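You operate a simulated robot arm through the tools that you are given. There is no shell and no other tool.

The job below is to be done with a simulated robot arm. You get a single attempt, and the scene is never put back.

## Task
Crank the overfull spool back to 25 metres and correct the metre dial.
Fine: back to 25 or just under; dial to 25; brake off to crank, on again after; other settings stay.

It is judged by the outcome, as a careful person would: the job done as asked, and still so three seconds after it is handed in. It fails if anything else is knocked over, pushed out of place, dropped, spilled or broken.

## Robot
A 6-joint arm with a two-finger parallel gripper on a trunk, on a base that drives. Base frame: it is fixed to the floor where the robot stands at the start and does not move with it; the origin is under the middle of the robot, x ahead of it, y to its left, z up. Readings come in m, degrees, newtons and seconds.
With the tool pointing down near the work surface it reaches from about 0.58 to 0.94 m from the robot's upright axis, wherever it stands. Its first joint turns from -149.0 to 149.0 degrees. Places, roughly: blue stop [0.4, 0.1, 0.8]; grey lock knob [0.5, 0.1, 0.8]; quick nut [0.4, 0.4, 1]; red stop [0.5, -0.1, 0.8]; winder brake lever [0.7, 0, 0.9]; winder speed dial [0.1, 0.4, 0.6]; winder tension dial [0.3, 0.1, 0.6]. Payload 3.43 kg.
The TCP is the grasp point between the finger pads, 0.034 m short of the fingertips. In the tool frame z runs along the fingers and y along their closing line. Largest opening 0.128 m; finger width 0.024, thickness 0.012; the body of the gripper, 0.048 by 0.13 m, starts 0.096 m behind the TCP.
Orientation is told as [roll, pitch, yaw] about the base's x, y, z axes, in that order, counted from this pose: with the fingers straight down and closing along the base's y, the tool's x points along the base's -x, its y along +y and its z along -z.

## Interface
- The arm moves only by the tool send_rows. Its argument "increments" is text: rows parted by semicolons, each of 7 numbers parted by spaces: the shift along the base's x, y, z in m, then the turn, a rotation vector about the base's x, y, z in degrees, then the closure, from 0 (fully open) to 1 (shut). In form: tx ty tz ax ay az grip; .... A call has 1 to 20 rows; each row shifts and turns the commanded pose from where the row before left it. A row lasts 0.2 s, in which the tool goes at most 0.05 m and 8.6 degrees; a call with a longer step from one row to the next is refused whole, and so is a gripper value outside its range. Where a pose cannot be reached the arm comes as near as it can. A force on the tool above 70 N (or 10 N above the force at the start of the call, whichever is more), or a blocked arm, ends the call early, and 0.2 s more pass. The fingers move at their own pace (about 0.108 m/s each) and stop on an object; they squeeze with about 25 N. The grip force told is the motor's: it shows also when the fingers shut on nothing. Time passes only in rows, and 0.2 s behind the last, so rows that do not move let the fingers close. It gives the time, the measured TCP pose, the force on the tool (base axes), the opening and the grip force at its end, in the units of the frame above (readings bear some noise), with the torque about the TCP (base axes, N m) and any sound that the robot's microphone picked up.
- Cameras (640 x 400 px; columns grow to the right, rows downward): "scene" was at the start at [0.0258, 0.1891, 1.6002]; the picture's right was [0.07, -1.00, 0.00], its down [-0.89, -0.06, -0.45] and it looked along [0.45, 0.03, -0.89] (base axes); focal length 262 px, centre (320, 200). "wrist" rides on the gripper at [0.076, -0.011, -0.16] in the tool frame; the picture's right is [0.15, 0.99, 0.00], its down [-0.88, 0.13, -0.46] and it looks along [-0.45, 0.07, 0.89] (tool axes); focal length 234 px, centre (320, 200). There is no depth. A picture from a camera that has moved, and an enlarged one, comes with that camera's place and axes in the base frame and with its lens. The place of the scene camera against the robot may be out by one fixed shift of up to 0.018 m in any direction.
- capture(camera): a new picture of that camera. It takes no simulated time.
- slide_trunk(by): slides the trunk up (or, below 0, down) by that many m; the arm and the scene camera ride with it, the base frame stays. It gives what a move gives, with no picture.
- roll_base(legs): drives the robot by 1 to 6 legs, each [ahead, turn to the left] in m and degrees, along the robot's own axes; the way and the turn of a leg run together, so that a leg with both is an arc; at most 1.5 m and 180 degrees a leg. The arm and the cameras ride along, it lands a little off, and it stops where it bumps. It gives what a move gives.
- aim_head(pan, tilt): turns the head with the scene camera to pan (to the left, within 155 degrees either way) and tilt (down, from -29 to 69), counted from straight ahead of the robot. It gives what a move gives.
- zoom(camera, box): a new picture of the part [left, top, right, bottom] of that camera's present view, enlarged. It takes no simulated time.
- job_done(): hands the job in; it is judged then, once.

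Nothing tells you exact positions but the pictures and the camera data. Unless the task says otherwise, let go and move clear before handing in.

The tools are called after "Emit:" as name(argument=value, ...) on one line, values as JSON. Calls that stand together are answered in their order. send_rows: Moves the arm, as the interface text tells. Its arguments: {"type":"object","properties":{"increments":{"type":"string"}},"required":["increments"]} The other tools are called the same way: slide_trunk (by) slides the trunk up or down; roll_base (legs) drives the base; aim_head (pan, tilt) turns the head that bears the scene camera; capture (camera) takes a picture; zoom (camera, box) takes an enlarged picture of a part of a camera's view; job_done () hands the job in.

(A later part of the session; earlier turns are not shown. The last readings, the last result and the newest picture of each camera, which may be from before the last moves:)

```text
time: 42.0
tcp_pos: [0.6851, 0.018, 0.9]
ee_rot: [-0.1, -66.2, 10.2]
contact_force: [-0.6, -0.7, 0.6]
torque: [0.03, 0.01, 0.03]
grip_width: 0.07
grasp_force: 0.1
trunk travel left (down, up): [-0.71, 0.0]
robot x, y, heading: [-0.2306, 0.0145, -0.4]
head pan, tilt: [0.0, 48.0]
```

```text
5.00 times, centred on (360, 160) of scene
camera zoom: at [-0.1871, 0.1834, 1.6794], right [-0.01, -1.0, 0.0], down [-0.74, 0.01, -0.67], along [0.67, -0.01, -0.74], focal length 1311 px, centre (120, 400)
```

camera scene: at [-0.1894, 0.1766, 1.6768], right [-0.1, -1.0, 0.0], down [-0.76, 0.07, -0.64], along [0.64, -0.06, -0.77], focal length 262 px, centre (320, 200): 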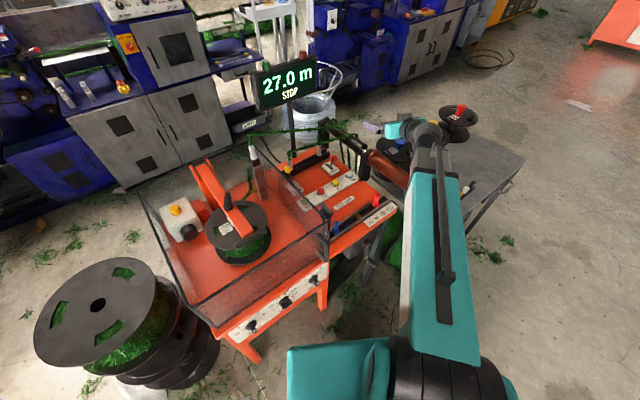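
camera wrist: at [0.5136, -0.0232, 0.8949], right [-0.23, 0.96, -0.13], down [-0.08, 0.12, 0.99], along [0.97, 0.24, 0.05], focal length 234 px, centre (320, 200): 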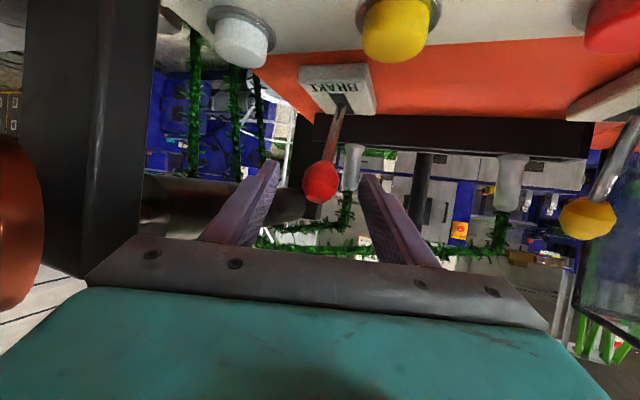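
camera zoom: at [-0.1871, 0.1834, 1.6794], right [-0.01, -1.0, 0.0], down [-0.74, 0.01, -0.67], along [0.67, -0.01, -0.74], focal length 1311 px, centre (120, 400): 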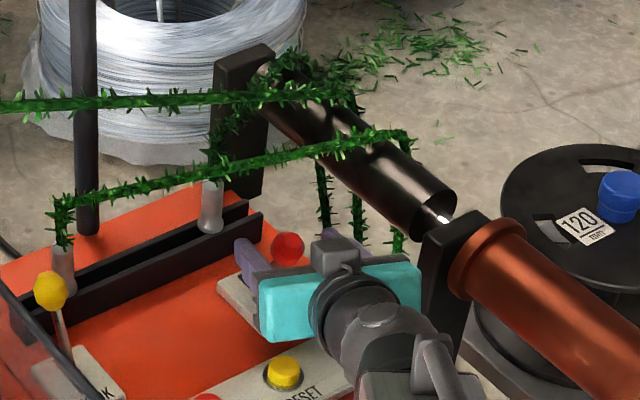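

The ball sits between the fingertips, so I'll close on it.

Emit:
send_rows(increments="0 0 0 0 0 0 0.7;0 0 0 0 0 0 0.9;0 0 0 0 0 0 0.9;0 0 0 0 0 0 0.9")

Emit:
capture(camera="wrist")

```text
time: 43.0
tcp_pos: [0.6853, 0.0181, 0.9006]
ee_rot: [0.0, -66.1, 10.2]
contact_force: [1.4, 1.3, -1.0]
torque: [0.33, 0.02, 0.07]
grip_width: 0.0298
grasp_force: 45.1
trunk travel left (down, up): [-0.71, 0.0]
robot x, y, heading: [-0.2319, 0.013, -0.3]
head pan, tilt: [0.0, 48.0]
```

```text
taken
camera wrist: at [0.5129, -0.023, 0.8952], right [-0.23, 0.96, -0.13], down [-0.08, 0.12, 0.99], along [0.97, 0.24, 0.05], focal length 234 px, centre (320, 200)
```

wrist: 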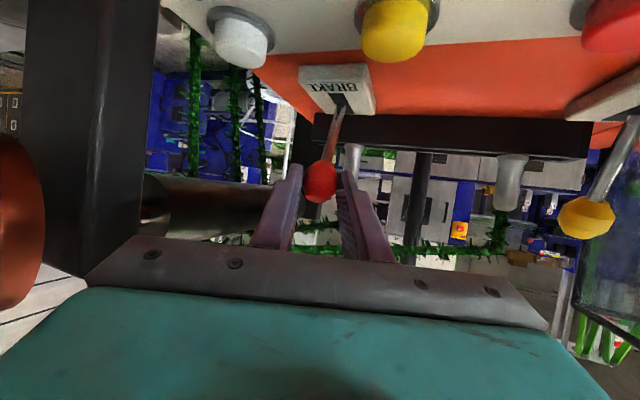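

The ball is gripped at 3 cm. I'll move it rearward along the slot in a gentle arc, watching the force.

Emit:
send_rows(increments="0.0084 0.0054 0.0045 0 0 0 0.9;0.0084 0.0054 0.003 0 0 0 0.9;0.0084 0.0054 0.002 0 0 0 0.9")

Emit:
capture(camera="wrist")

```text
time: 43.9
tcp_pos: [0.7094, 0.0343, 0.9092]
ee_rot: [-0.2, -66.1, 10.2]
contact_force: [-6.6, -9.8, -8.3]
torque: [-0.22, 1.4, -0.19]
grip_width: 0.0286
grasp_force: 44.6
trunk travel left (down, up): [-0.71, 0.0]
robot x, y, heading: [-0.2316, 0.0077, -0.6]
head pan, tilt: [0.0, 48.0]
```

```text
taken
camera wrist: at [0.5386, -0.0076, 0.9038], right [-0.23, 0.96, -0.14], down [-0.08, 0.12, 0.99], along [0.97, 0.24, 0.05], focal length 234 px, centre (320, 200)
```

wrist: 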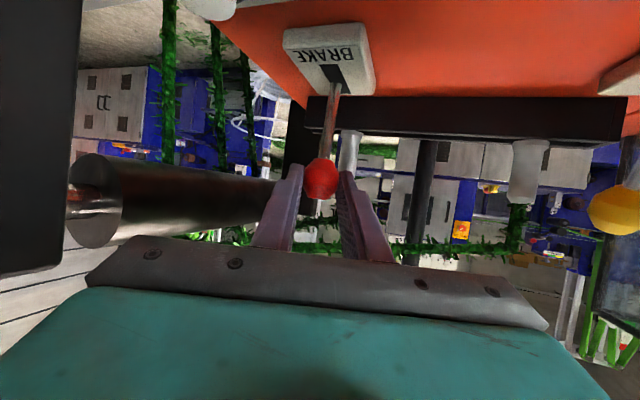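

The lever follows with light resistance. I'll continue rearward with less rise.

Emit:
send_rows(increments="0.0084 0.0054 0 0 0 0 0.9;0.0084 0.0054 -0.001 0 0 0 0.9;0.0084 0.0054 -0.002 0 0 0 0.9")

Emit:
capture(camera="wrist")

Emit:
zoom(camera="scene", box=[300, 120, 420, 200])

```text
time: 44.6
tcp_pos: [0.7359, 0.049, 0.9094]
ee_rot: [-0.2, -66.3, 10.2]
contact_force: [-5.6, -17.5, -2.1]
torque: [-0.89, 1.14, -0.22]
grip_width: 0.0295
grasp_force: 45.2
trunk travel left (down, up): [-0.71, 0.0]
robot x, y, heading: [-0.2288, 0.0114, -0.5]
head pan, tilt: [0.0, 48.0]
```

```text
taken
camera wrist: at [0.5643, 0.0077, 0.9029], right [-0.23, 0.96, -0.14], down [-0.08, 0.12, 0.99], along [0.97, 0.24, 0.05], focal length 234 px, centre (320, 200)
```

wrist: 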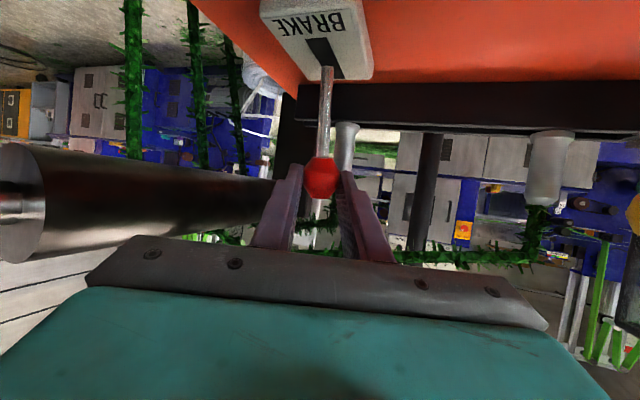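

```text
5.00 times, centred on (360, 160) of scene
camera zoom: at [-0.1878, 0.1814, 1.6798], right [-0.01, -1.0, 0.0], down [-0.74, 0.01, -0.67], along [0.67, 0.0, -0.74], focal length 1311 px, centre (120, 400)
```

zoom: 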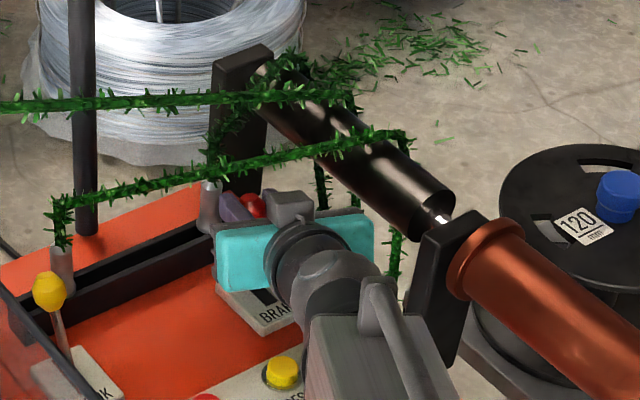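

The lever has moved about 6 cm and there's a slight sideways load, so the slot heads a bit further right than I assumed. I'll continue with a corrected heading.

Emit:
send_rows(increments="0.008 0.001 -0.002 0 0 0 0.9;0.008 0.003 -0.003 0 0 0 0.9")

Emit:
capture(camera="wrist")

```text
time: 45.2
tcp_pos: [0.7499, 0.0572, 0.9036]
ee_rot: [0.0, -66.1, 10.2]
contact_force: [-13.6, -6.2, 3.0]
torque: [-0.53, 0.87, 0.04]
grip_width: 0.0298
grasp_force: 44.7
trunk travel left (down, up): [-0.71, 0.0]
robot x, y, heading: [-0.2308, 0.0144, -0.2]
head pan, tilt: [0.0, 48.0]
```

```text
taken
camera wrist: at [0.5785, 0.0148, 0.8983], right [-0.23, 0.96, -0.13], down [-0.08, 0.12, 0.99], along [0.97, 0.24, 0.05], focal length 234 px, centre (320, 200)
```

wrist: 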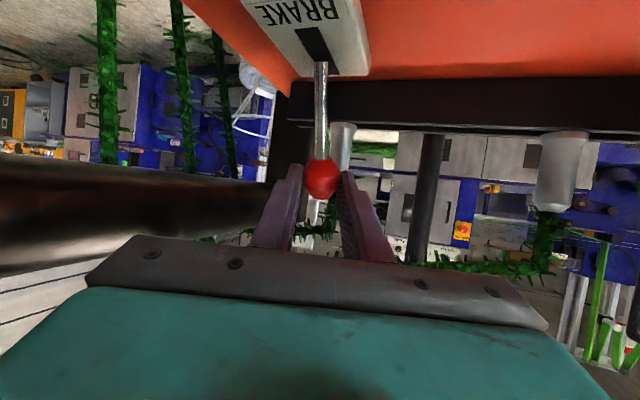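

Emit:
send_rows(increments="0.007 0.0035 -0.003 0 0 0 0.9;0.007 0.0035 -0.003 0 0 0 0.9")

Emit:
capture(camera="wrist")

Emit:
zoom(camera="scene", box=[300, 120, 420, 200])

```text
time: 45.9
tcp_pos: [0.7641, 0.0605, 0.9002]
ee_rot: [-0.2, -66.5, 10.1]
contact_force: [-31.4, -17.4, 10.6]
torque: [-0.42, 0.17, 0.0]
grip_width: 0.0296
grasp_force: 45.1
trunk travel left (down, up): [-0.71, 0.0]
robot x, y, heading: [-0.2309, 0.0126, -0.8]
head pan, tilt: [0.0, 48.0]
```

```text
taken
camera wrist: at [0.5918, 0.0188, 0.8939], right [-0.23, 0.96, -0.14], down [-0.09, 0.12, 0.99], along [0.97, 0.24, 0.06], focal length 234 px, centre (320, 200)
```

wrist: 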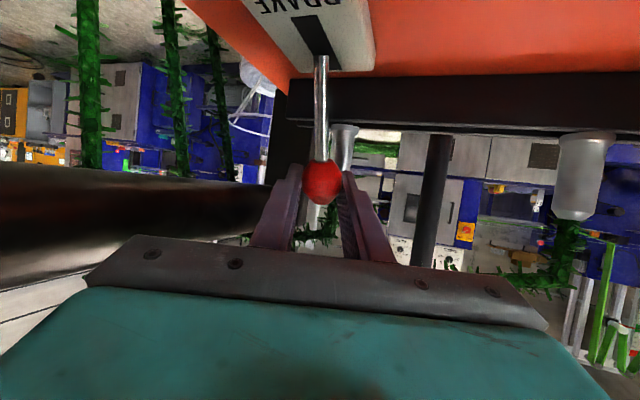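

```text
5.00 times, centred on (360, 160) of scene
camera zoom: at [-0.1929, 0.1814, 1.6799], right [-0.01, -1.0, 0.0], down [-0.74, 0.01, -0.67], along [0.67, 0.0, -0.74], focal length 1311 px, centre (120, 400)
```

zoom: 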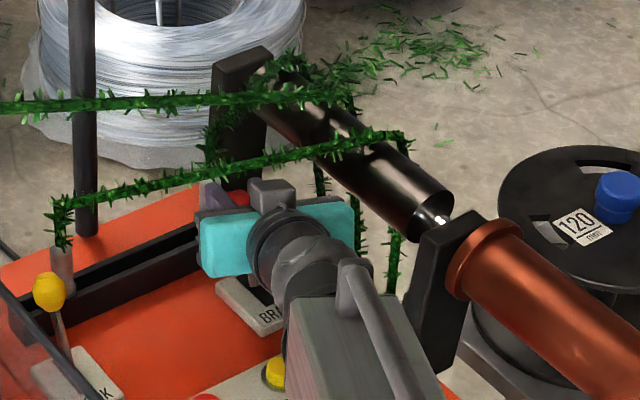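

Force is rising sharply after about 9 cm of travel, so the lever is at its rear stop. I'll open the fingers just a little, since a guide cone is close by, and back out along the tool axis.

Emit:
send_rows(increments="0 0 0 0 0 0 0.68;0 0 0 0 0 0 0.65;-0.018 -0.0032 0.006 0 0 0 0.65;-0.018 -0.0032 0.007 0 0 0 0.65;-0.03 -0.0053 0.012 0 0 0 0.65;-0.03 -0.0053 0.012 0 0 0 0.65")

Emit:
capture(camera="wrist")

Emit:
zoom(camera="scene", box=[300, 120, 420, 200])

```text
time: 47.2
tcp_pos: [0.6669, 0.0482, 0.9337]
ee_rot: [-0.1, -66.1, 10.2]
contact_force: [0.0, 0.5, -0.5]
torque: [0.0, -0.02, 0.0]
grip_width: 0.0446
grasp_force: 0.1
trunk travel left (down, up): [-0.71, 0.0]
robot x, y, heading: [-0.2334, 0.0108, -0.6]
head pan, tilt: [0.0, 48.0]
```

```text
taken
camera wrist: at [0.4956, 0.0061, 0.9294], right [-0.23, 0.96, -0.13], down [-0.08, 0.12, 0.99], along [0.97, 0.24, 0.05], focal length 234 px, centre (320, 200)
```

wrist: 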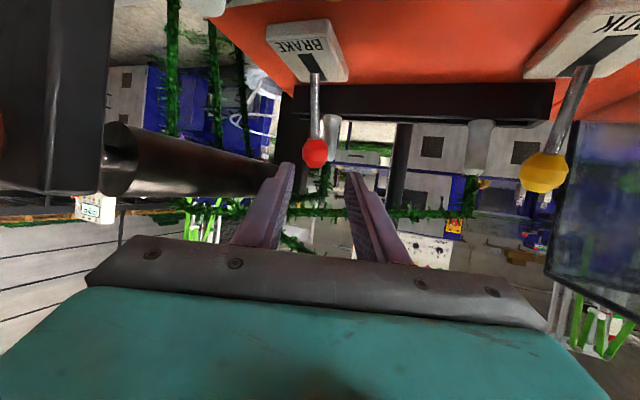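

```text
5.00 times, centred on (360, 160) of scene
camera zoom: at [-0.188, 0.1833, 1.6795], right [-0.01, -1.0, 0.0], down [-0.74, 0.01, -0.67], along [0.67, -0.01, -0.74], focal length 1311 px, centre (120, 400)
```

zoom: 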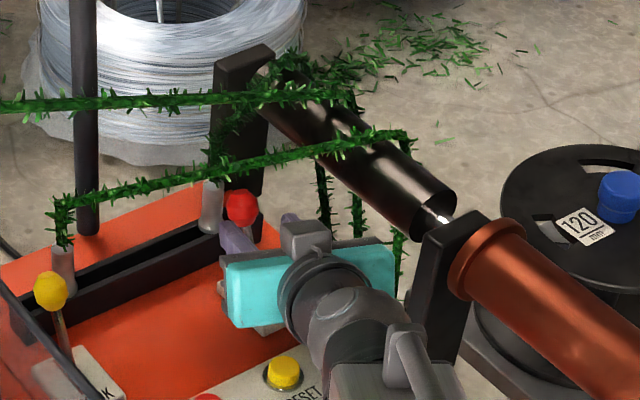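

The brake is now leaning to its rear (off) position and stays there. Next I'll lift the arm clear, back out, and drive round to face the crank squarely.

Emit:
send_rows(increments="-0.02 0 0.04 0 0 0 0.65;-0.02 0 0.04 0 0 0 0.65;-0.02 0 0.04 0 0 0 0.65;-0.02 0 0.04 0 0 0 0.65;-0.02 0 0.04 0 0 0 0.65")

Emit:
roll_base(legs=[[-0.5, 0], [0, -50.3], [0.711, 0], [0, 83.7]])

Emit:
aim_head(pan=0, tilt=55)

Emit:
capture(camera="scene")

```text
time: 48.5
tcp_pos: [0.5683, 0.047, 1.1342]
ee_rot: [0.0, -66.1, 10.1]
contact_force: [0.5, 1.5, -0.4]
torque: [0.01, -0.02, -0.02]
grip_width: 0.0449
grasp_force: 0.0
trunk travel left (down, up): [-0.71, 0.0]
robot x, y, heading: [-0.2325, 0.0102, -0.6]
head pan, tilt: [0.0, 48.0]
```

```text
time: 63.0
tcp_pos: [0.408, -0.1516, 1.1319]
ee_rot: [-0.1, -66.0, 36.3]
contact_force: [-0.1, 0.6, 0.0]
torque: [-0.03, -0.03, -0.06]
grip_width: 0.0449
grasp_force: 0.2
trunk travel left (down, up): [-0.71, 0.0]
robot x, y, heading: [-0.3132, -0.5034, 25.6]
head pan, tilt: [0.0, 48.0]
stopped in leg 4: the robot was blocked; the commanded pose is now the measured one
```

```text
time: 63.7
tcp_pos: [0.4078, -0.152, 1.1324]
ee_rot: [0.0, -66.1, 36.2]
contact_force: [0.4, -0.2, 0.8]
torque: [-0.01, 0.02, -0.01]
grip_width: 0.0449
grasp_force: 0.0
trunk travel left (down, up): [-0.71, 0.0]
robot x, y, heading: [-0.3095, -0.5049, 25.4]
head pan, tilt: [0.0, 55.0]
```

```text
taken
camera scene: at [-0.3516, -0.3357, 1.6703], right [0.43, -0.9, 0.0], down [-0.74, -0.35, -0.57], along [0.52, 0.25, -0.82], focal length 262 px, centre (320, 200)
```

scene: 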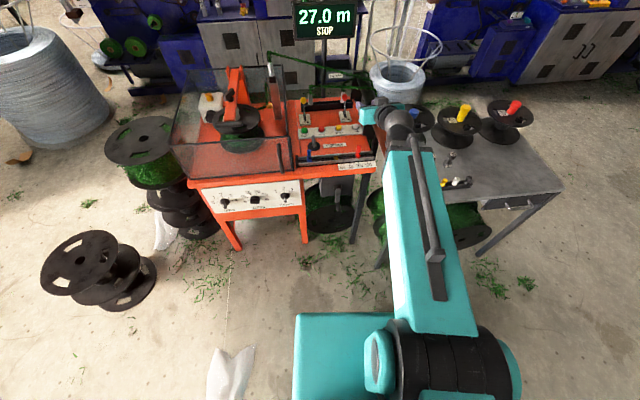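

The turn stopped about 7° early because something blocked the robot. I'll find out what before moving again.

Emit:
zoom(camera="scene", box=[180, 320, 308, 400])

Emit:
zoom(camera="scene", box=[330, 80, 458, 160])

Emit:
capture(camera="wrist")

Emit:
aim_head(pan=-25, tilt=69)

Emit:
capture(camera="scene")

Emit:
aim_head(pan=40, tilt=69)

Emit:
capture(camera="scene")

```text
5.00 times, centred on (244, 360) of scene
camera zoom: at [-0.3516, -0.3357, 1.6703], right [0.43, -0.9, 0.0], down [-0.74, -0.35, -0.57], along [0.52, 0.25, -0.82], focal length 1311 px, centre (700, -600)
```

zoom: 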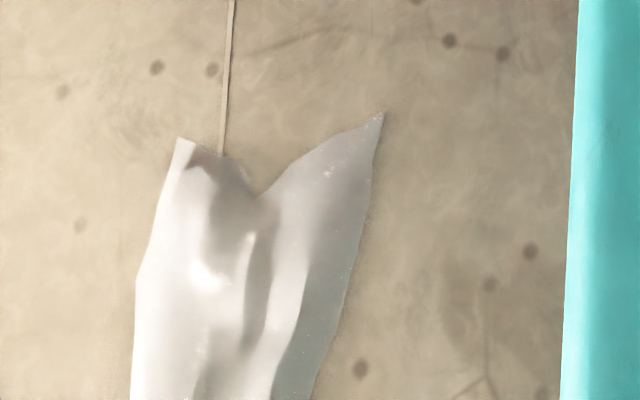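

```text
5.00 times, centred on (394, 120) of scene
camera zoom: at [-0.3516, -0.3357, 1.6703], right [0.43, -0.9, 0.0], down [-0.74, -0.35, -0.57], along [0.52, 0.25, -0.82], focal length 1311 px, centre (-50, 600)
```

zoom: 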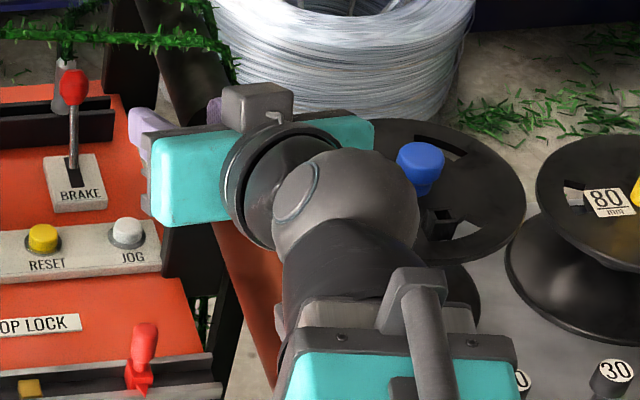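

```text
taken
camera wrist: at [0.2712, -0.2652, 1.1274], right [-0.63, 0.76, -0.13], down [-0.13, 0.07, 0.99], along [0.76, 0.64, 0.05], focal length 234 px, centre (320, 200)
```

wrist: 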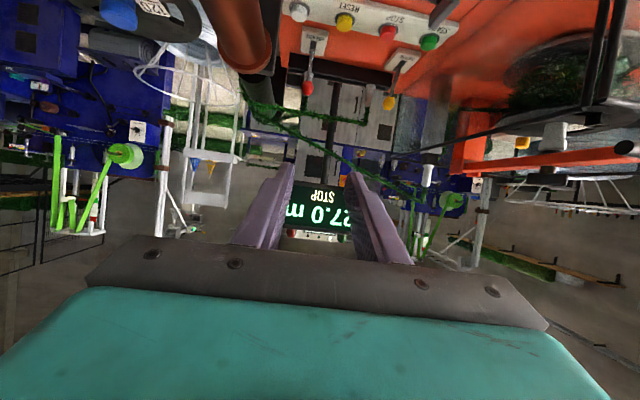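

```text
time: 64.6
tcp_pos: [0.4064, -0.1521, 1.134]
ee_rot: [0.0, -66.1, 36.2]
contact_force: [0.2, -0.2, 0.2]
torque: [-0.01, 0.02, 0.0]
grip_width: 0.0449
grasp_force: 0.1
trunk travel left (down, up): [-0.71, 0.0]
robot x, y, heading: [-0.3145, -0.4999, 25.5]
head pan, tilt: [-25.0, 68.8]
```

```text
taken
camera scene: at [-0.3606, -0.3659, 1.6548], right [0.01, -1.0, 0.0], down [-0.93, -0.01, -0.36], along [0.36, 0.0, -0.93], focal length 262 px, centre (320, 200)
```

scene: 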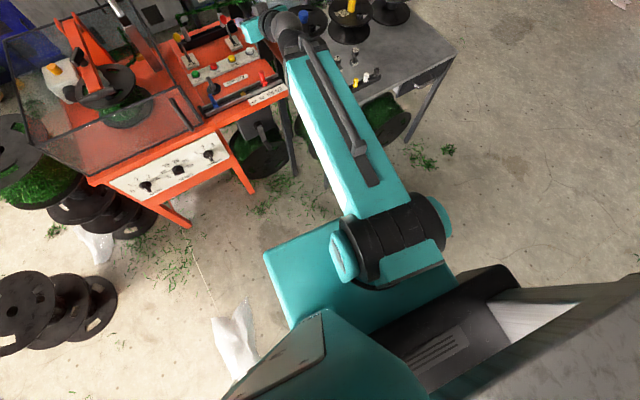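

```text
time: 65.9
tcp_pos: [0.4074, -0.1515, 1.1333]
ee_rot: [0.1, -66.1, 36.2]
contact_force: [-0.4, 0.0, 0.7]
torque: [0.01, 0.02, -0.02]
grip_width: 0.0447
grasp_force: 0.1
trunk travel left (down, up): [-0.71, 0.0]
robot x, y, heading: [-0.3129, -0.501, 25.1]
head pan, tilt: [40.0, 68.8]
```

```text
taken
camera scene: at [-0.3933, -0.3156, 1.6548], right [0.91, -0.42, 0.0], down [-0.39, -0.85, -0.36], along [0.15, 0.33, -0.93], focal length 262 px, centre (320, 200)
```

scene: 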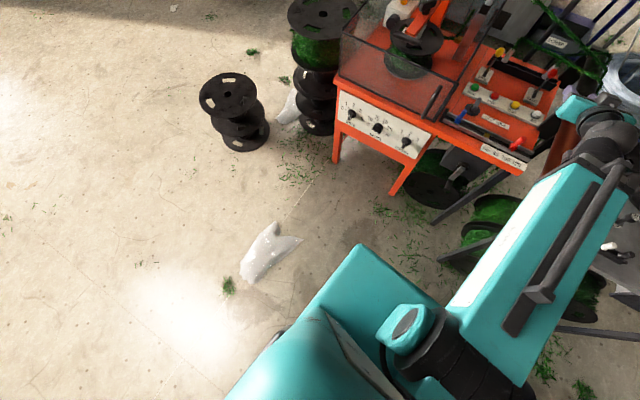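

The white item is just film on the floor, not touching the robot, and I see no obvious obstacle. I'll back off 12 cm and finish the turn.

Emit:
roll_base(legs=[[-0.12, 0], [0, 7.3]])

Emit:
aim_head(pan=0, tilt=50)

Emit:
capture(camera="scene")

```text
time: 67.9
tcp_pos: [0.2503, -0.1147, 1.133]
ee_rot: [-0.1, -66.3, 43.4]
contact_force: [0.6, -0.1, 0.0]
torque: [0.0, 0.06, 0.04]
grip_width: 0.045
grasp_force: 0.1
trunk travel left (down, up): [-0.71, 0.0]
robot x, y, heading: [-0.4211, -0.5474, 32.1]
head pan, tilt: [40.0, 68.8]
```

```text
time: 69.0
tcp_pos: [0.2509, -0.1137, 1.1319]
ee_rot: [-0.1, -66.1, 43.3]
contact_force: [0.2, -0.7, -1.1]
torque: [0.03, 0.01, 0.0]
grip_width: 0.0447
grasp_force: 0.1
trunk travel left (down, up): [-0.71, 0.0]
robot x, y, heading: [-0.419, -0.5477, 32.1]
head pan, tilt: [0.0, 50.0]
```

```text
taken
camera scene: at [-0.4742, -0.3867, 1.6767], right [0.53, -0.85, 0.0], down [-0.65, -0.41, -0.64], along [0.54, 0.34, -0.77], focal length 262 px, centre (320, 200)
```

scene: 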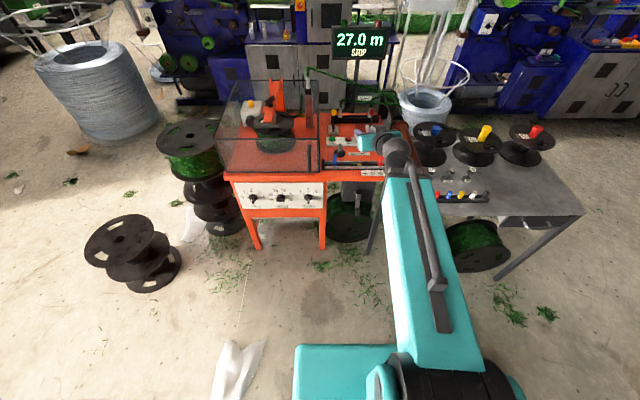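

The machine's front is now square to the robot. I'll zoom on the crank and dials.

Emit:
zoom(camera="scene", box=[315, 140, 411, 220])

Emit:
zoom(camera="scene", box=[230, 175, 330, 220])

```text
5.00 times, centred on (363, 180) of scene
camera zoom: at [-0.4742, -0.3867, 1.6767], right [0.53, -0.85, 0.0], down [-0.65, -0.41, -0.64], along [0.54, 0.34, -0.77], focal length 1311 px, centre (105, 300)
```

zoom: 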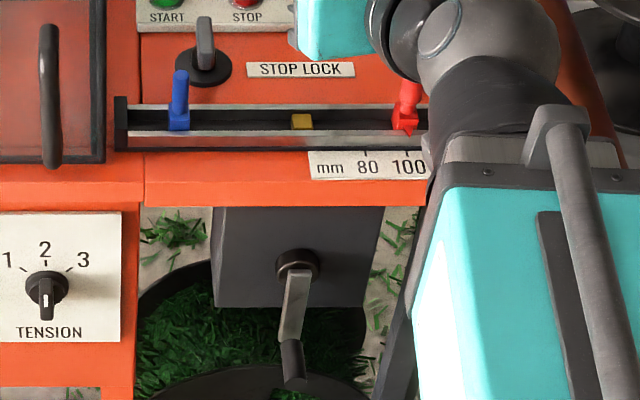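

```text
6.40 times, centred on (280, 198) of scene
camera zoom: at [-0.4742, -0.3867, 1.6767], right [0.53, -0.85, 0.0], down [-0.65, -0.41, -0.64], along [0.54, 0.34, -0.77], focal length 1678 px, centre (576, 216)
```

zoom: 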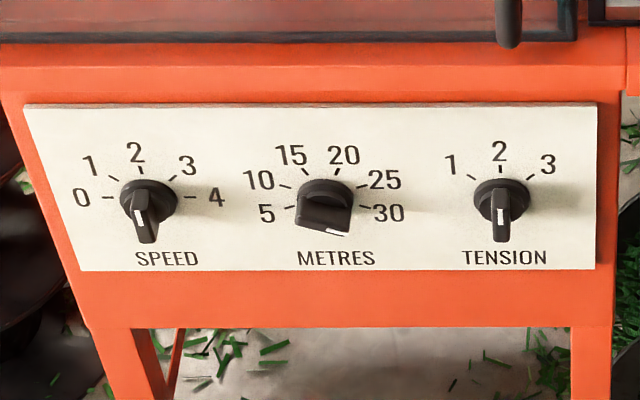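

The METRES pointer sits at about 30, and triangulation puts the crank hub near (0.393, -0.078, 0.657) with the handle end near (0.322, -0.122, 0.568). I'll retract a little, square the tool to the front, level it, and lower the trunk.

Emit:
send_rows(increments="-0.042 -0.0265 0 0 0 -5.6 0.4;-0.042 -0.0265 0 0 0 -5.6 0.4;0 0 0 4.24 -6.78 0 0.4;0 0 0 4.24 -6.78 0 0.4;0 0 0 4.24 -6.78 0 0.4")

Emit:
slide_trunk(by=-0.4)

Emit:
capture(camera="wrist")

Emit:
capture(camera="scene")

```text
time: 70.2
tcp_pos: [0.2637, -0.1112, 1.1336]
ee_rot: [-146.3, -89.8, 178.5]
contact_force: [0.0, 0.2, -0.1]
torque: [0.03, 0.05, 0.0]
grip_width: 0.0768
grasp_force: 0.0
out of reach, approached as far as the arm can: row 1, 2, 3, 4
trunk travel left (down, up): [-0.71, 0.0]
robot x, y, heading: [-0.4216, -0.5522, 32.3]
head pan, tilt: [0.0, 50.0]
```

```text
time: 74.0
tcp_pos: [0.2639, -0.1117, 0.7341]
ee_rot: [-139.0, -89.9, 171.2]
contact_force: [0.0, -1.2, 0.2]
torque: [-0.02, -0.03, 0.0]
grip_width: 0.0767
grasp_force: 0.0
trunk travel left (down, up): [-0.31, 0.4]
robot x, y, heading: [-0.4208, -0.553, 32.3]
head pan, tilt: [0.0, 50.0]
```

```text
taken
camera wrist: at [0.1349, -0.2055, 0.6573], right [-0.53, 0.84, -0.15], down [-0.46, -0.13, 0.88], along [0.72, 0.53, 0.45], focal length 234 px, centre (320, 200)
```

wrist: 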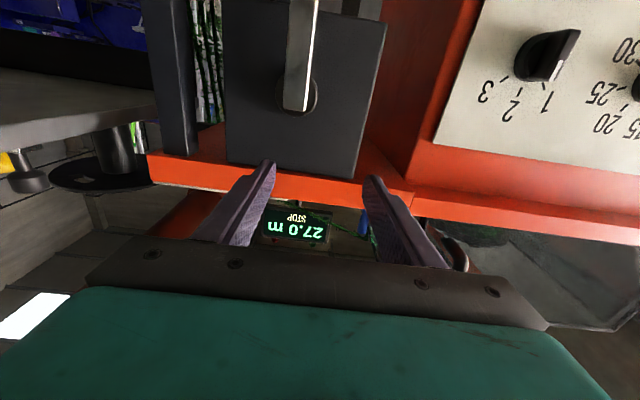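

```text
taken
camera scene: at [-0.4741, -0.3867, 1.2768], right [0.53, -0.85, 0.0], down [-0.65, -0.41, -0.64], along [0.54, 0.34, -0.77], focal length 262 px, centre (320, 200)
```

scene: 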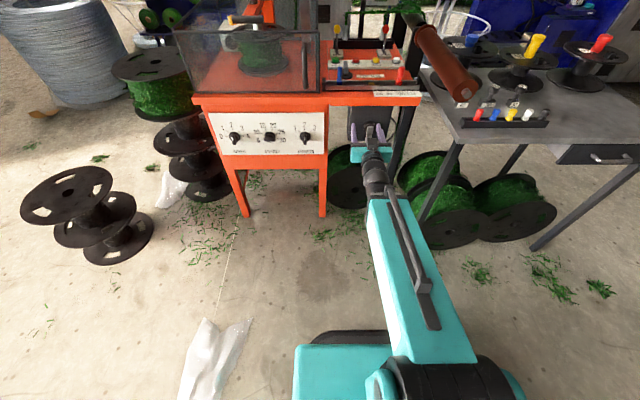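

The trunk is down and the display is even readable through the wrist camera. The arm is at its minimum reach, so I'll back the base up 5 cm for clearance before lowering the gripper to handle height.

Emit:
roll_base(legs=[[-0.05, 0]])

Emit:
send_rows(increments="0.0212 -0.0339 0 0 0 0 0.4;0 0 -0.04 0 0 0 0.4;0 0 -0.04 0 0 0 0.4;0 0 -0.04 0 0 0 0.4;0 0 -0.04 0 0 0 0.4;0 0 0 0 0 0 0.4")

Emit:
capture(camera="wrist")

Emit:
zoom(camera="scene", box=[320, 80, 440, 180])

```text
time: 75.0
tcp_pos: [0.2202, -0.1377, 0.7345]
ee_rot: [-133.4, -89.9, 165.5]
contact_force: [0.8, -0.2, -0.2]
torque: [0.03, -0.02, -0.01]
grip_width: 0.077
grasp_force: 0.0
trunk travel left (down, up): [-0.31, 0.4]
robot x, y, heading: [-0.4675, -0.5728, 32.0]
head pan, tilt: [0.0, 50.0]
```

```text
time: 76.4
tcp_pos: [0.2413, -0.1726, 0.5728]
ee_rot: [-149.8, -89.9, -178.1]
contact_force: [-0.4, -0.7, -0.1]
torque: [0.02, 0.01, -0.01]
grip_width: 0.0768
grasp_force: 0.0
trunk travel left (down, up): [-0.31, 0.4]
robot x, y, heading: [-0.4631, -0.5731, 32.3]
head pan, tilt: [0.0, 50.0]
```

```text
taken
camera wrist: at [0.1134, -0.2673, 0.4962], right [-0.53, 0.84, -0.15], down [-0.46, -0.13, 0.88], along [0.72, 0.53, 0.45], focal length 234 px, centre (320, 200)
```

wrist: 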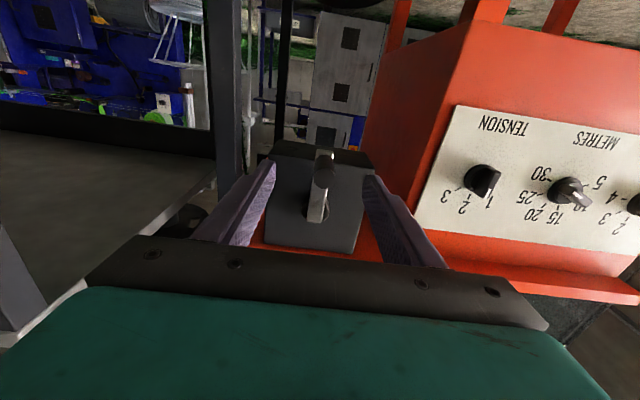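

```text
4.00 times, centred on (380, 130) of scene
camera zoom: at [-0.5169, -0.4136, 1.2767], right [0.53, -0.85, 0.0], down [-0.65, -0.41, -0.64], along [0.54, 0.34, -0.77], focal length 1049 px, centre (80, 480)
```

zoom: 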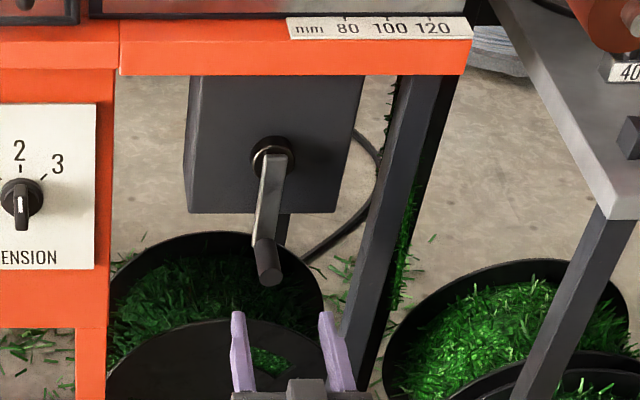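

The handle end is centred between the fingers. I'll advance until the fingertips sit just short of the crank arm, then look again.

Emit:
send_rows(increments="0.026 0.018 0.001 0 0 0 0.4;0.027 0.0175 0.001 0 0 0 0.4;0.027 0.0175 0 0 0 0 0.4;0 0 0 0 0 0 0.4")

Emit:
capture(camera="wrist")

Emit:
zoom(camera="scene", box=[340, 110, 420, 170])

```text
time: 77.4
tcp_pos: [0.3216, -0.1188, 0.5754]
ee_rot: [-126.0, -90.0, 158.2]
contact_force: [0.7, 0.1, -0.3]
torque: [0.0, 0.02, 0.03]
grip_width: 0.0768
grasp_force: 0.0
trunk travel left (down, up): [-0.31, 0.4]
robot x, y, heading: [-0.4624, -0.5762, 32.1]
head pan, tilt: [0.0, 50.0]
```

```text
taken
camera wrist: at [0.193, -0.2138, 0.4991], right [-0.53, 0.84, -0.15], down [-0.46, -0.13, 0.88], along [0.72, 0.53, 0.45], focal length 234 px, centre (320, 200)
```

wrist: 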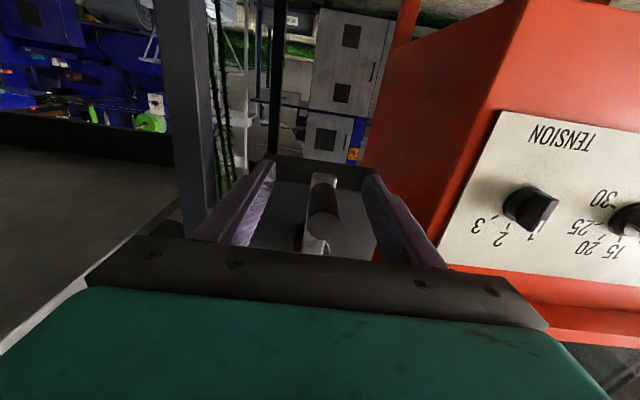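

```text
6.67 times, centred on (380, 140) of scene
camera zoom: at [-0.5169, -0.4136, 1.2767], right [0.53, -0.85, 0.0], down [-0.65, -0.41, -0.64], along [0.54, 0.34, -0.77], focal length 1748 px, centre (-80, 600)
```

zoom: 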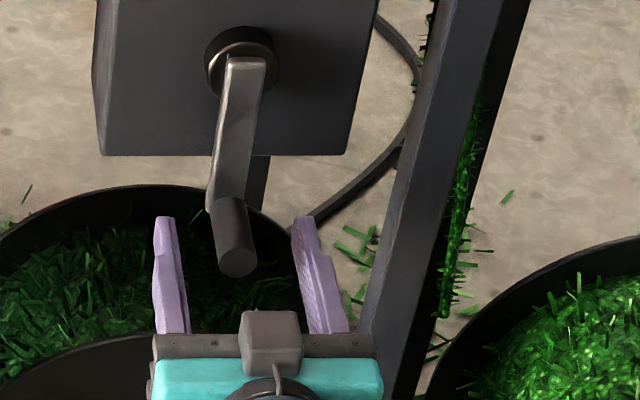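

The handle sits between the fingers and the tips reach just to its root. Closing on it now.

Emit:
send_rows(increments="0 0 0 0 0 0 0.6;0 0 0 0 0 0 0.8;0 0 0 0 0 0 0.95;0 0 0 0 0 0 0.95;0 0 0 0 0 0 0.95")

Emit:
capture(camera="wrist")

Emit:
zoom(camera="scene", box=[340, 110, 420, 170])

Emit:
zoom(camera="scene", box=[300, 0, 460, 100])

```text
time: 78.6
tcp_pos: [0.3208, -0.1192, 0.5755]
ee_rot: [-123.6, -89.9, 155.7]
contact_force: [0.1, 1.0, -1.4]
torque: [-0.12, 0.1, 0.87]
grip_width: 0.0231
grasp_force: 44.7
trunk travel left (down, up): [-0.31, 0.4]
robot x, y, heading: [-0.4624, -0.578, 32.2]
head pan, tilt: [0.0, 50.0]
```

```text
taken
camera wrist: at [0.1929, -0.2139, 0.4989], right [-0.53, 0.84, -0.15], down [-0.46, -0.13, 0.88], along [0.72, 0.53, 0.45], focal length 234 px, centre (320, 200)
```

wrist: 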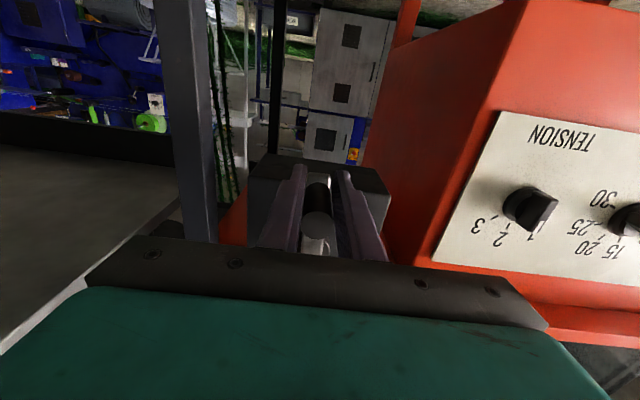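

```text
6.67 times, centred on (380, 140) of scene
camera zoom: at [-0.5169, -0.4135, 1.2767], right [0.53, -0.85, 0.0], down [-0.65, -0.41, -0.64], along [0.54, 0.34, -0.77], focal length 1748 px, centre (-80, 600)
```

zoom: 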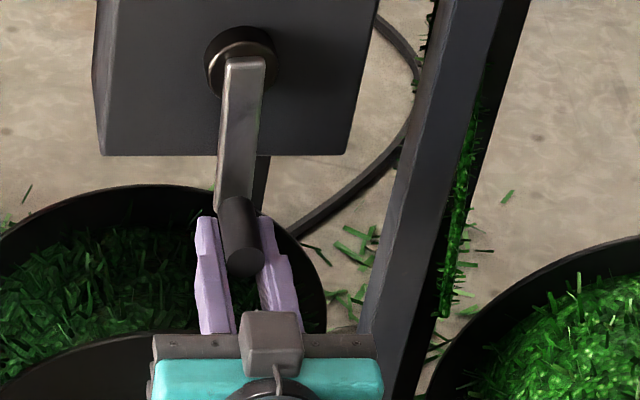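

```text
4.00 times, centred on (380, 50) of scene
camera zoom: at [-0.5169, -0.4135, 1.2767], right [0.53, -0.85, 0.0], down [-0.65, -0.41, -0.64], along [0.54, 0.34, -0.77], focal length 1049 px, centre (80, 800)
```

zoom: 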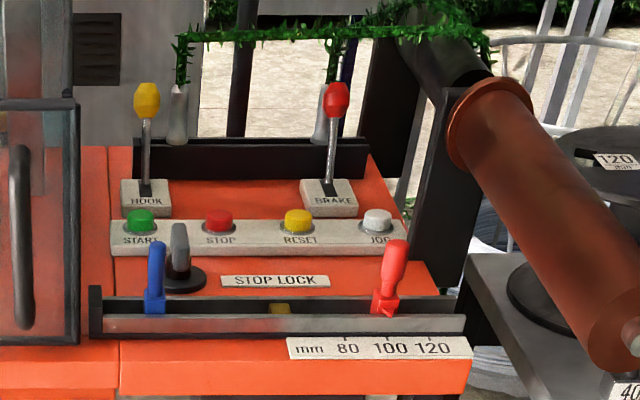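

The handle is gripped (2.3 cm). I'll tilt the head to see the display, then turn the crank about 30° one way to learn the direction.

Emit:
aim_head(pan=0, tilt=25)

Emit:
send_rows(increments="0.0059 -0.0094 0.0007 0 0 0 0.95;0.0058 -0.0092 0.0022 0 0 0 0.95;0.0056 -0.0089 0.0036 0 0 0 0.95;0.0053 -0.0085 0.0049 0 0 0 0.95")

Emit:
capture(camera="scene")

```text
time: 79.5
tcp_pos: [0.3214, -0.1191, 0.5765]
ee_rot: [-127.3, -89.8, 159.5]
contact_force: [0.1, -0.3, -2.7]
torque: [-0.07, -0.04, 0.9]
grip_width: 0.0231
grasp_force: 44.3
trunk travel left (down, up): [-0.31, 0.4]
robot x, y, heading: [-0.4654, -0.5763, 32.3]
head pan, tilt: [0.0, 25.0]
```

```text
time: 80.5
tcp_pos: [0.3448, -0.156, 0.5861]
ee_rot: [6.8, -89.9, 25.4]
contact_force: [-1.1, -11.8, -15.9]
torque: [0.43, -0.18, 0.12]
grip_width: 0.012
grasp_force: 5.3
trunk travel left (down, up): [-0.31, 0.4]
robot x, y, heading: [-0.4656, -0.5764, 32.0]
head pan, tilt: [0.0, 25.0]
```

```text
taken
camera scene: at [-0.5027, -0.4054, 1.3142], right [0.53, -0.85, 0.0], down [-0.36, -0.23, -0.91], along [0.77, 0.48, -0.42], focal length 262 px, centre (320, 200)
```

scene: 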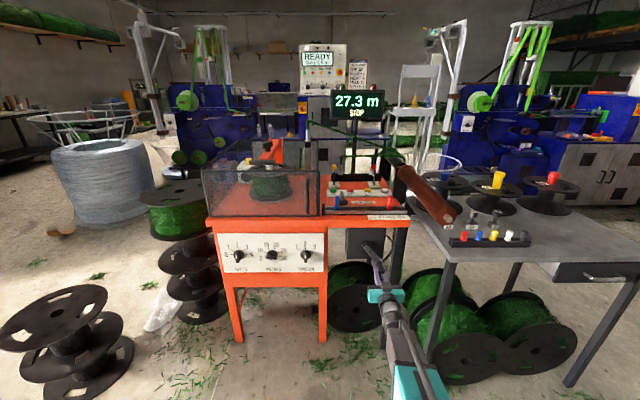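

The reading rose to 27.3, so that's the wrong way: I need to turn it clockwise (seen from the front). The handle also seems to be slipping from the fingers, so I'll look closely.

Emit:
capture(camera="wrist")

Emit:
zoom(camera="scene", box=[330, 210, 430, 310])

Emit:
zoom(camera="wrist", box=[240, 120, 400, 260])

```text
taken
camera wrist: at [0.2162, -0.2508, 0.5098], right [-0.53, 0.84, -0.15], down [-0.45, -0.13, 0.88], along [0.72, 0.53, 0.45], focal length 234 px, centre (320, 200)
```

wrist: 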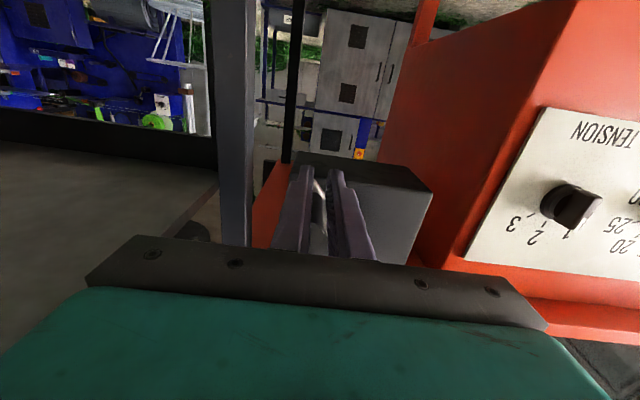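

```text
4.00 times, centred on (380, 260) of scene
camera zoom: at [-0.5027, -0.4054, 1.3142], right [0.53, -0.85, 0.0], down [-0.36, -0.23, -0.91], along [0.77, 0.48, -0.42], focal length 1049 px, centre (80, -40)
```

zoom: 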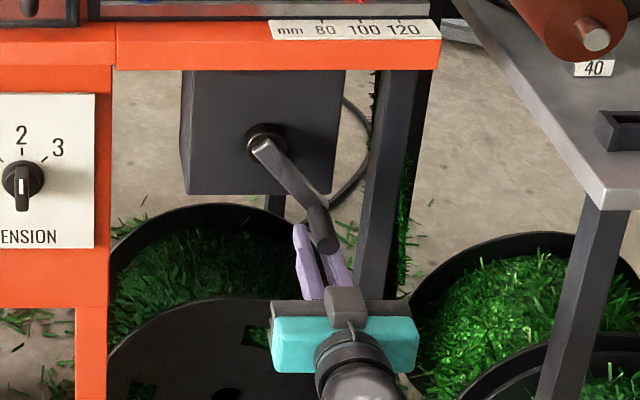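

```text
2.86 times, centred on (320, 190) of wrist
camera zoom: at [0.2162, -0.2508, 0.5098], right [-0.53, 0.84, -0.15], down [-0.45, -0.13, 0.88], along [0.72, 0.53, 0.45], focal length 669 px, centre (320, 229)
```

zoom: 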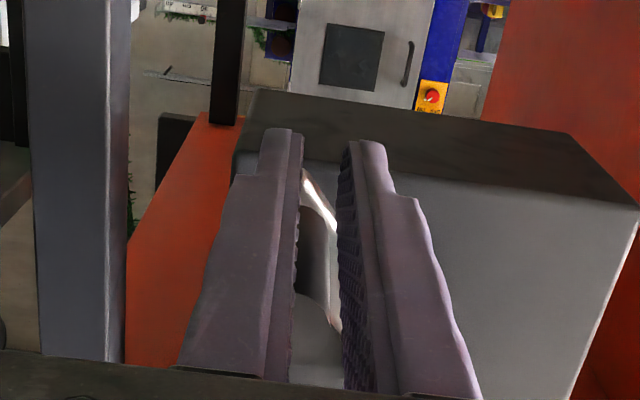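

The fingers were gripping below the handle's centre, and it squeezed out upward. Scene and wrist sightings agree on the hub at about e=0.267, z=0.676 with radius 0.087. I'll open, raise to centre on the handle, and check.

Emit:
send_rows(increments="0 0 0 0 0 0 0.6;0 0 0 0 0 0 0.5;0.0026 -0.0042 0.011 0 0 0 0.5;0 0 0.011 0 0 0 0.5;0 0 0 0 0 0 0.5")

Emit:
zoom(camera="wrist", box=[220, 120, 420, 260])

Emit:
zoom(camera="scene", box=[330, 210, 430, 310])

Emit:
zoom(camera="scene", box=[310, 80, 410, 130])

```text
time: 81.7
tcp_pos: [0.3469, -0.1589, 0.61]
ee_rot: [-140.4, -89.9, 172.6]
contact_force: [0.1, 1.4, -0.7]
torque: [-0.01, 0.0, -0.04]
grip_width: 0.0638
grasp_force: 0.2
trunk travel left (down, up): [-0.31, 0.4]
robot x, y, heading: [-0.4669, -0.5746, 32.3]
head pan, tilt: [0.0, 25.0]
```

```text
2.86 times, centred on (320, 190) of wrist
camera zoom: at [0.2185, -0.2538, 0.5334], right [-0.53, 0.84, -0.15], down [-0.46, -0.13, 0.88], along [0.72, 0.53, 0.45], focal length 669 px, centre (320, 229)
```

zoom: 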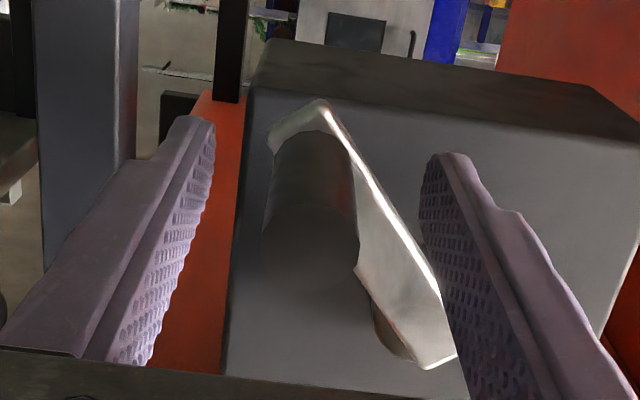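

```text
4.00 times, centred on (380, 260) of scene
camera zoom: at [-0.5042, -0.4056, 1.3142], right [0.53, -0.85, 0.0], down [-0.36, -0.22, -0.91], along [0.77, 0.48, -0.42], focal length 1049 px, centre (80, -40)
```

zoom: 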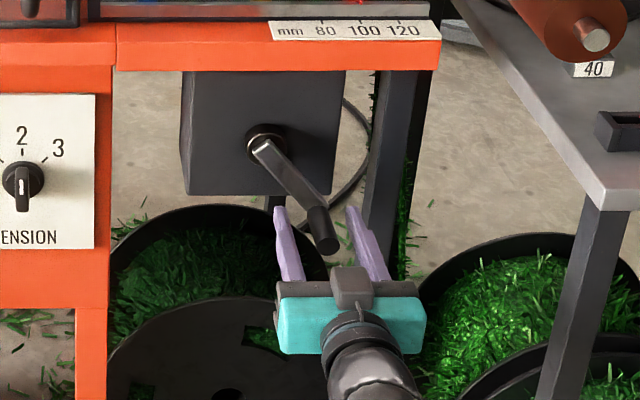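

```text
6.40 times, centred on (360, 105) of scene
camera zoom: at [-0.5042, -0.4056, 1.3142], right [0.53, -0.85, 0.0], down [-0.36, -0.22, -0.91], along [0.77, 0.48, -0.42], focal length 1678 px, centre (64, 808)
```

zoom: 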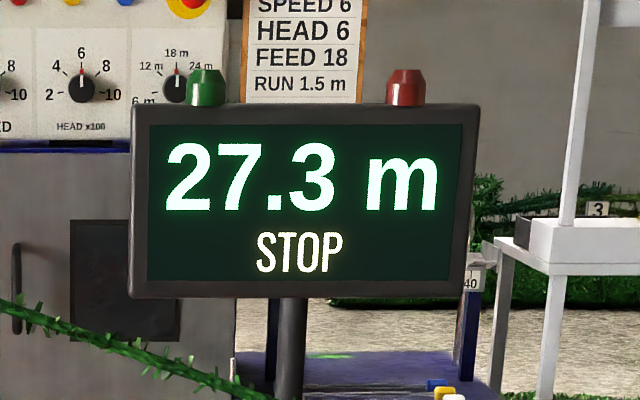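

Now the handle is well centred between the pads, with the crank at about 40° to the right of bottom. I'll grip and turn clockwise back toward bottom, watching force and grip width.

Emit:
send_rows(increments="0.001 -0.0017 0 0 0 0 0.7;0 0 0 0 0 0 0.85;0 0 0 0 0 0 0.95;0 0 0 0 0 0 0.95;-0.0059 0.0094 -0.0078 0 0 0 0.95;-0.0065 0.0104 -0.0057 0 0 0 0.95")

Emit:
zoom(camera="wrist", box=[220, 120, 420, 260])

Emit:
zoom(camera="scene", box=[310, 80, 450, 310])

```text
time: 83.1
tcp_pos: [0.3359, -0.1427, 0.5945]
ee_rot: [-119.9, -90.0, 152.0]
contact_force: [7.3, -5.4, -5.1]
torque: [0.64, -0.07, 0.99]
grip_width: 0.0239
grasp_force: 44.9
trunk travel left (down, up): [-0.31, 0.4]
robot x, y, heading: [-0.4651, -0.5749, 32.2]
head pan, tilt: [0.0, 25.0]
```

```text
2.86 times, centred on (320, 190) of wrist
camera zoom: at [0.207, -0.2364, 0.5185], right [-0.53, 0.84, -0.15], down [-0.46, -0.13, 0.88], along [0.72, 0.53, 0.45], focal length 669 px, centre (320, 229)
```

zoom: 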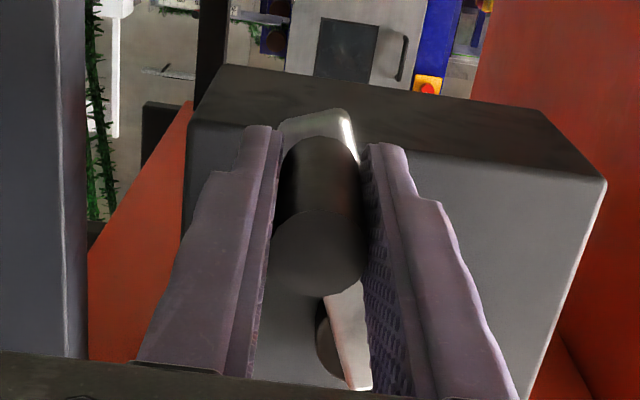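

```text
1.74 times, centred on (380, 195) of scene
camera zoom: at [-0.5033, -0.4058, 1.3142], right [0.53, -0.85, 0.0], down [-0.36, -0.22, -0.91], along [0.77, 0.48, -0.42], focal length 456 px, centre (216, 209)
```

zoom: 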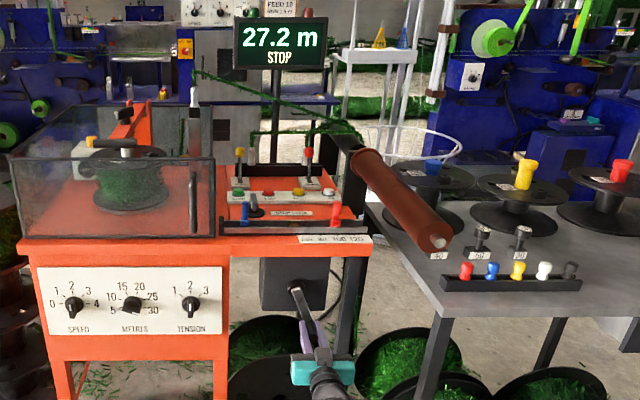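

That works: the reading fell to 27.2 with the grip steady. I'll continue clockwise through the bottom.

Emit:
send_rows(increments="-0.0072 0.0115 -0.0047 0 0 0 0.95;-0.0075 0.012 -0.0022 0 0 0 0.95;-0.0075 0.012 0.0012 0 0 0 0.95")

Emit:
send_rows(increments="-0.0072 0.0115 0.0037 0 0 0 0.95;-0.0068 0.0109 0.006 0 0 0 0.95;-0.0061 0.0098 0.0081 0 0 0 0.95")

Emit:
zoom(camera="wrist", box=[220, 120, 420, 260])

Emit:
zoom(camera="scene", box=[310, 80, 450, 310])

```text
time: 83.9
tcp_pos: [0.3131, -0.1051, 0.5899]
ee_rot: [-143.8, -90.0, 176.0]
contact_force: [-3.4, -8.7, -2.3]
torque: [0.83, -0.51, 0.91]
grip_width: 0.0239
grasp_force: 44.9
trunk travel left (down, up): [-0.31, 0.4]
robot x, y, heading: [-0.4686, -0.5763, 32.3]
head pan, tilt: [0.0, 25.0]
```

```text
time: 84.7
tcp_pos: [0.2922, -0.0728, 0.6068]
ee_rot: [-143.0, -89.9, 175.2]
contact_force: [-2.6, -8.0, -1.9]
torque: [0.73, -0.32, 0.95]
grip_width: 0.0236
grasp_force: 45.5
trunk travel left (down, up): [-0.31, 0.4]
robot x, y, heading: [-0.4591, -0.5756, 31.9]
head pan, tilt: [0.0, 25.0]
```

```text
2.86 times, centred on (320, 190) of wrist
camera zoom: at [0.1644, -0.167, 0.5304], right [-0.53, 0.84, -0.15], down [-0.46, -0.13, 0.88], along [0.72, 0.53, 0.45], focal length 669 px, centre (320, 229)
```

zoom: 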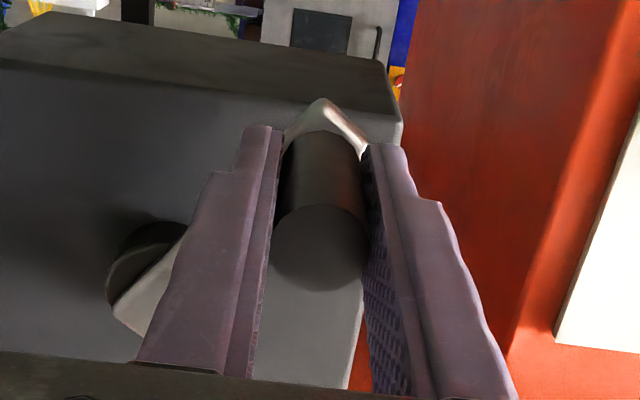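

```text
1.74 times, centred on (380, 195) of scene
camera zoom: at [-0.504, -0.4059, 1.3143], right [0.53, -0.85, 0.0], down [-0.36, -0.22, -0.91], along [0.77, 0.48, -0.42], focal length 456 px, centre (216, 209)
```

zoom: 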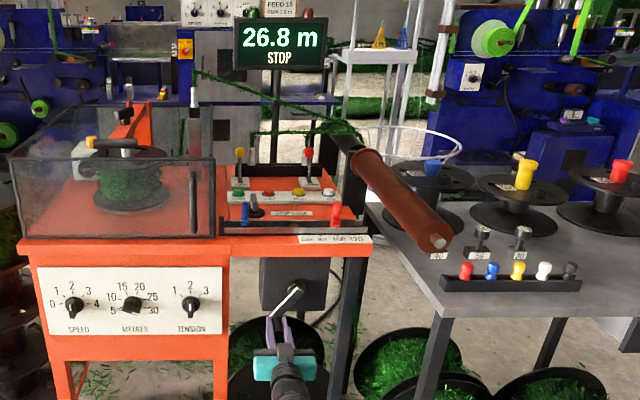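

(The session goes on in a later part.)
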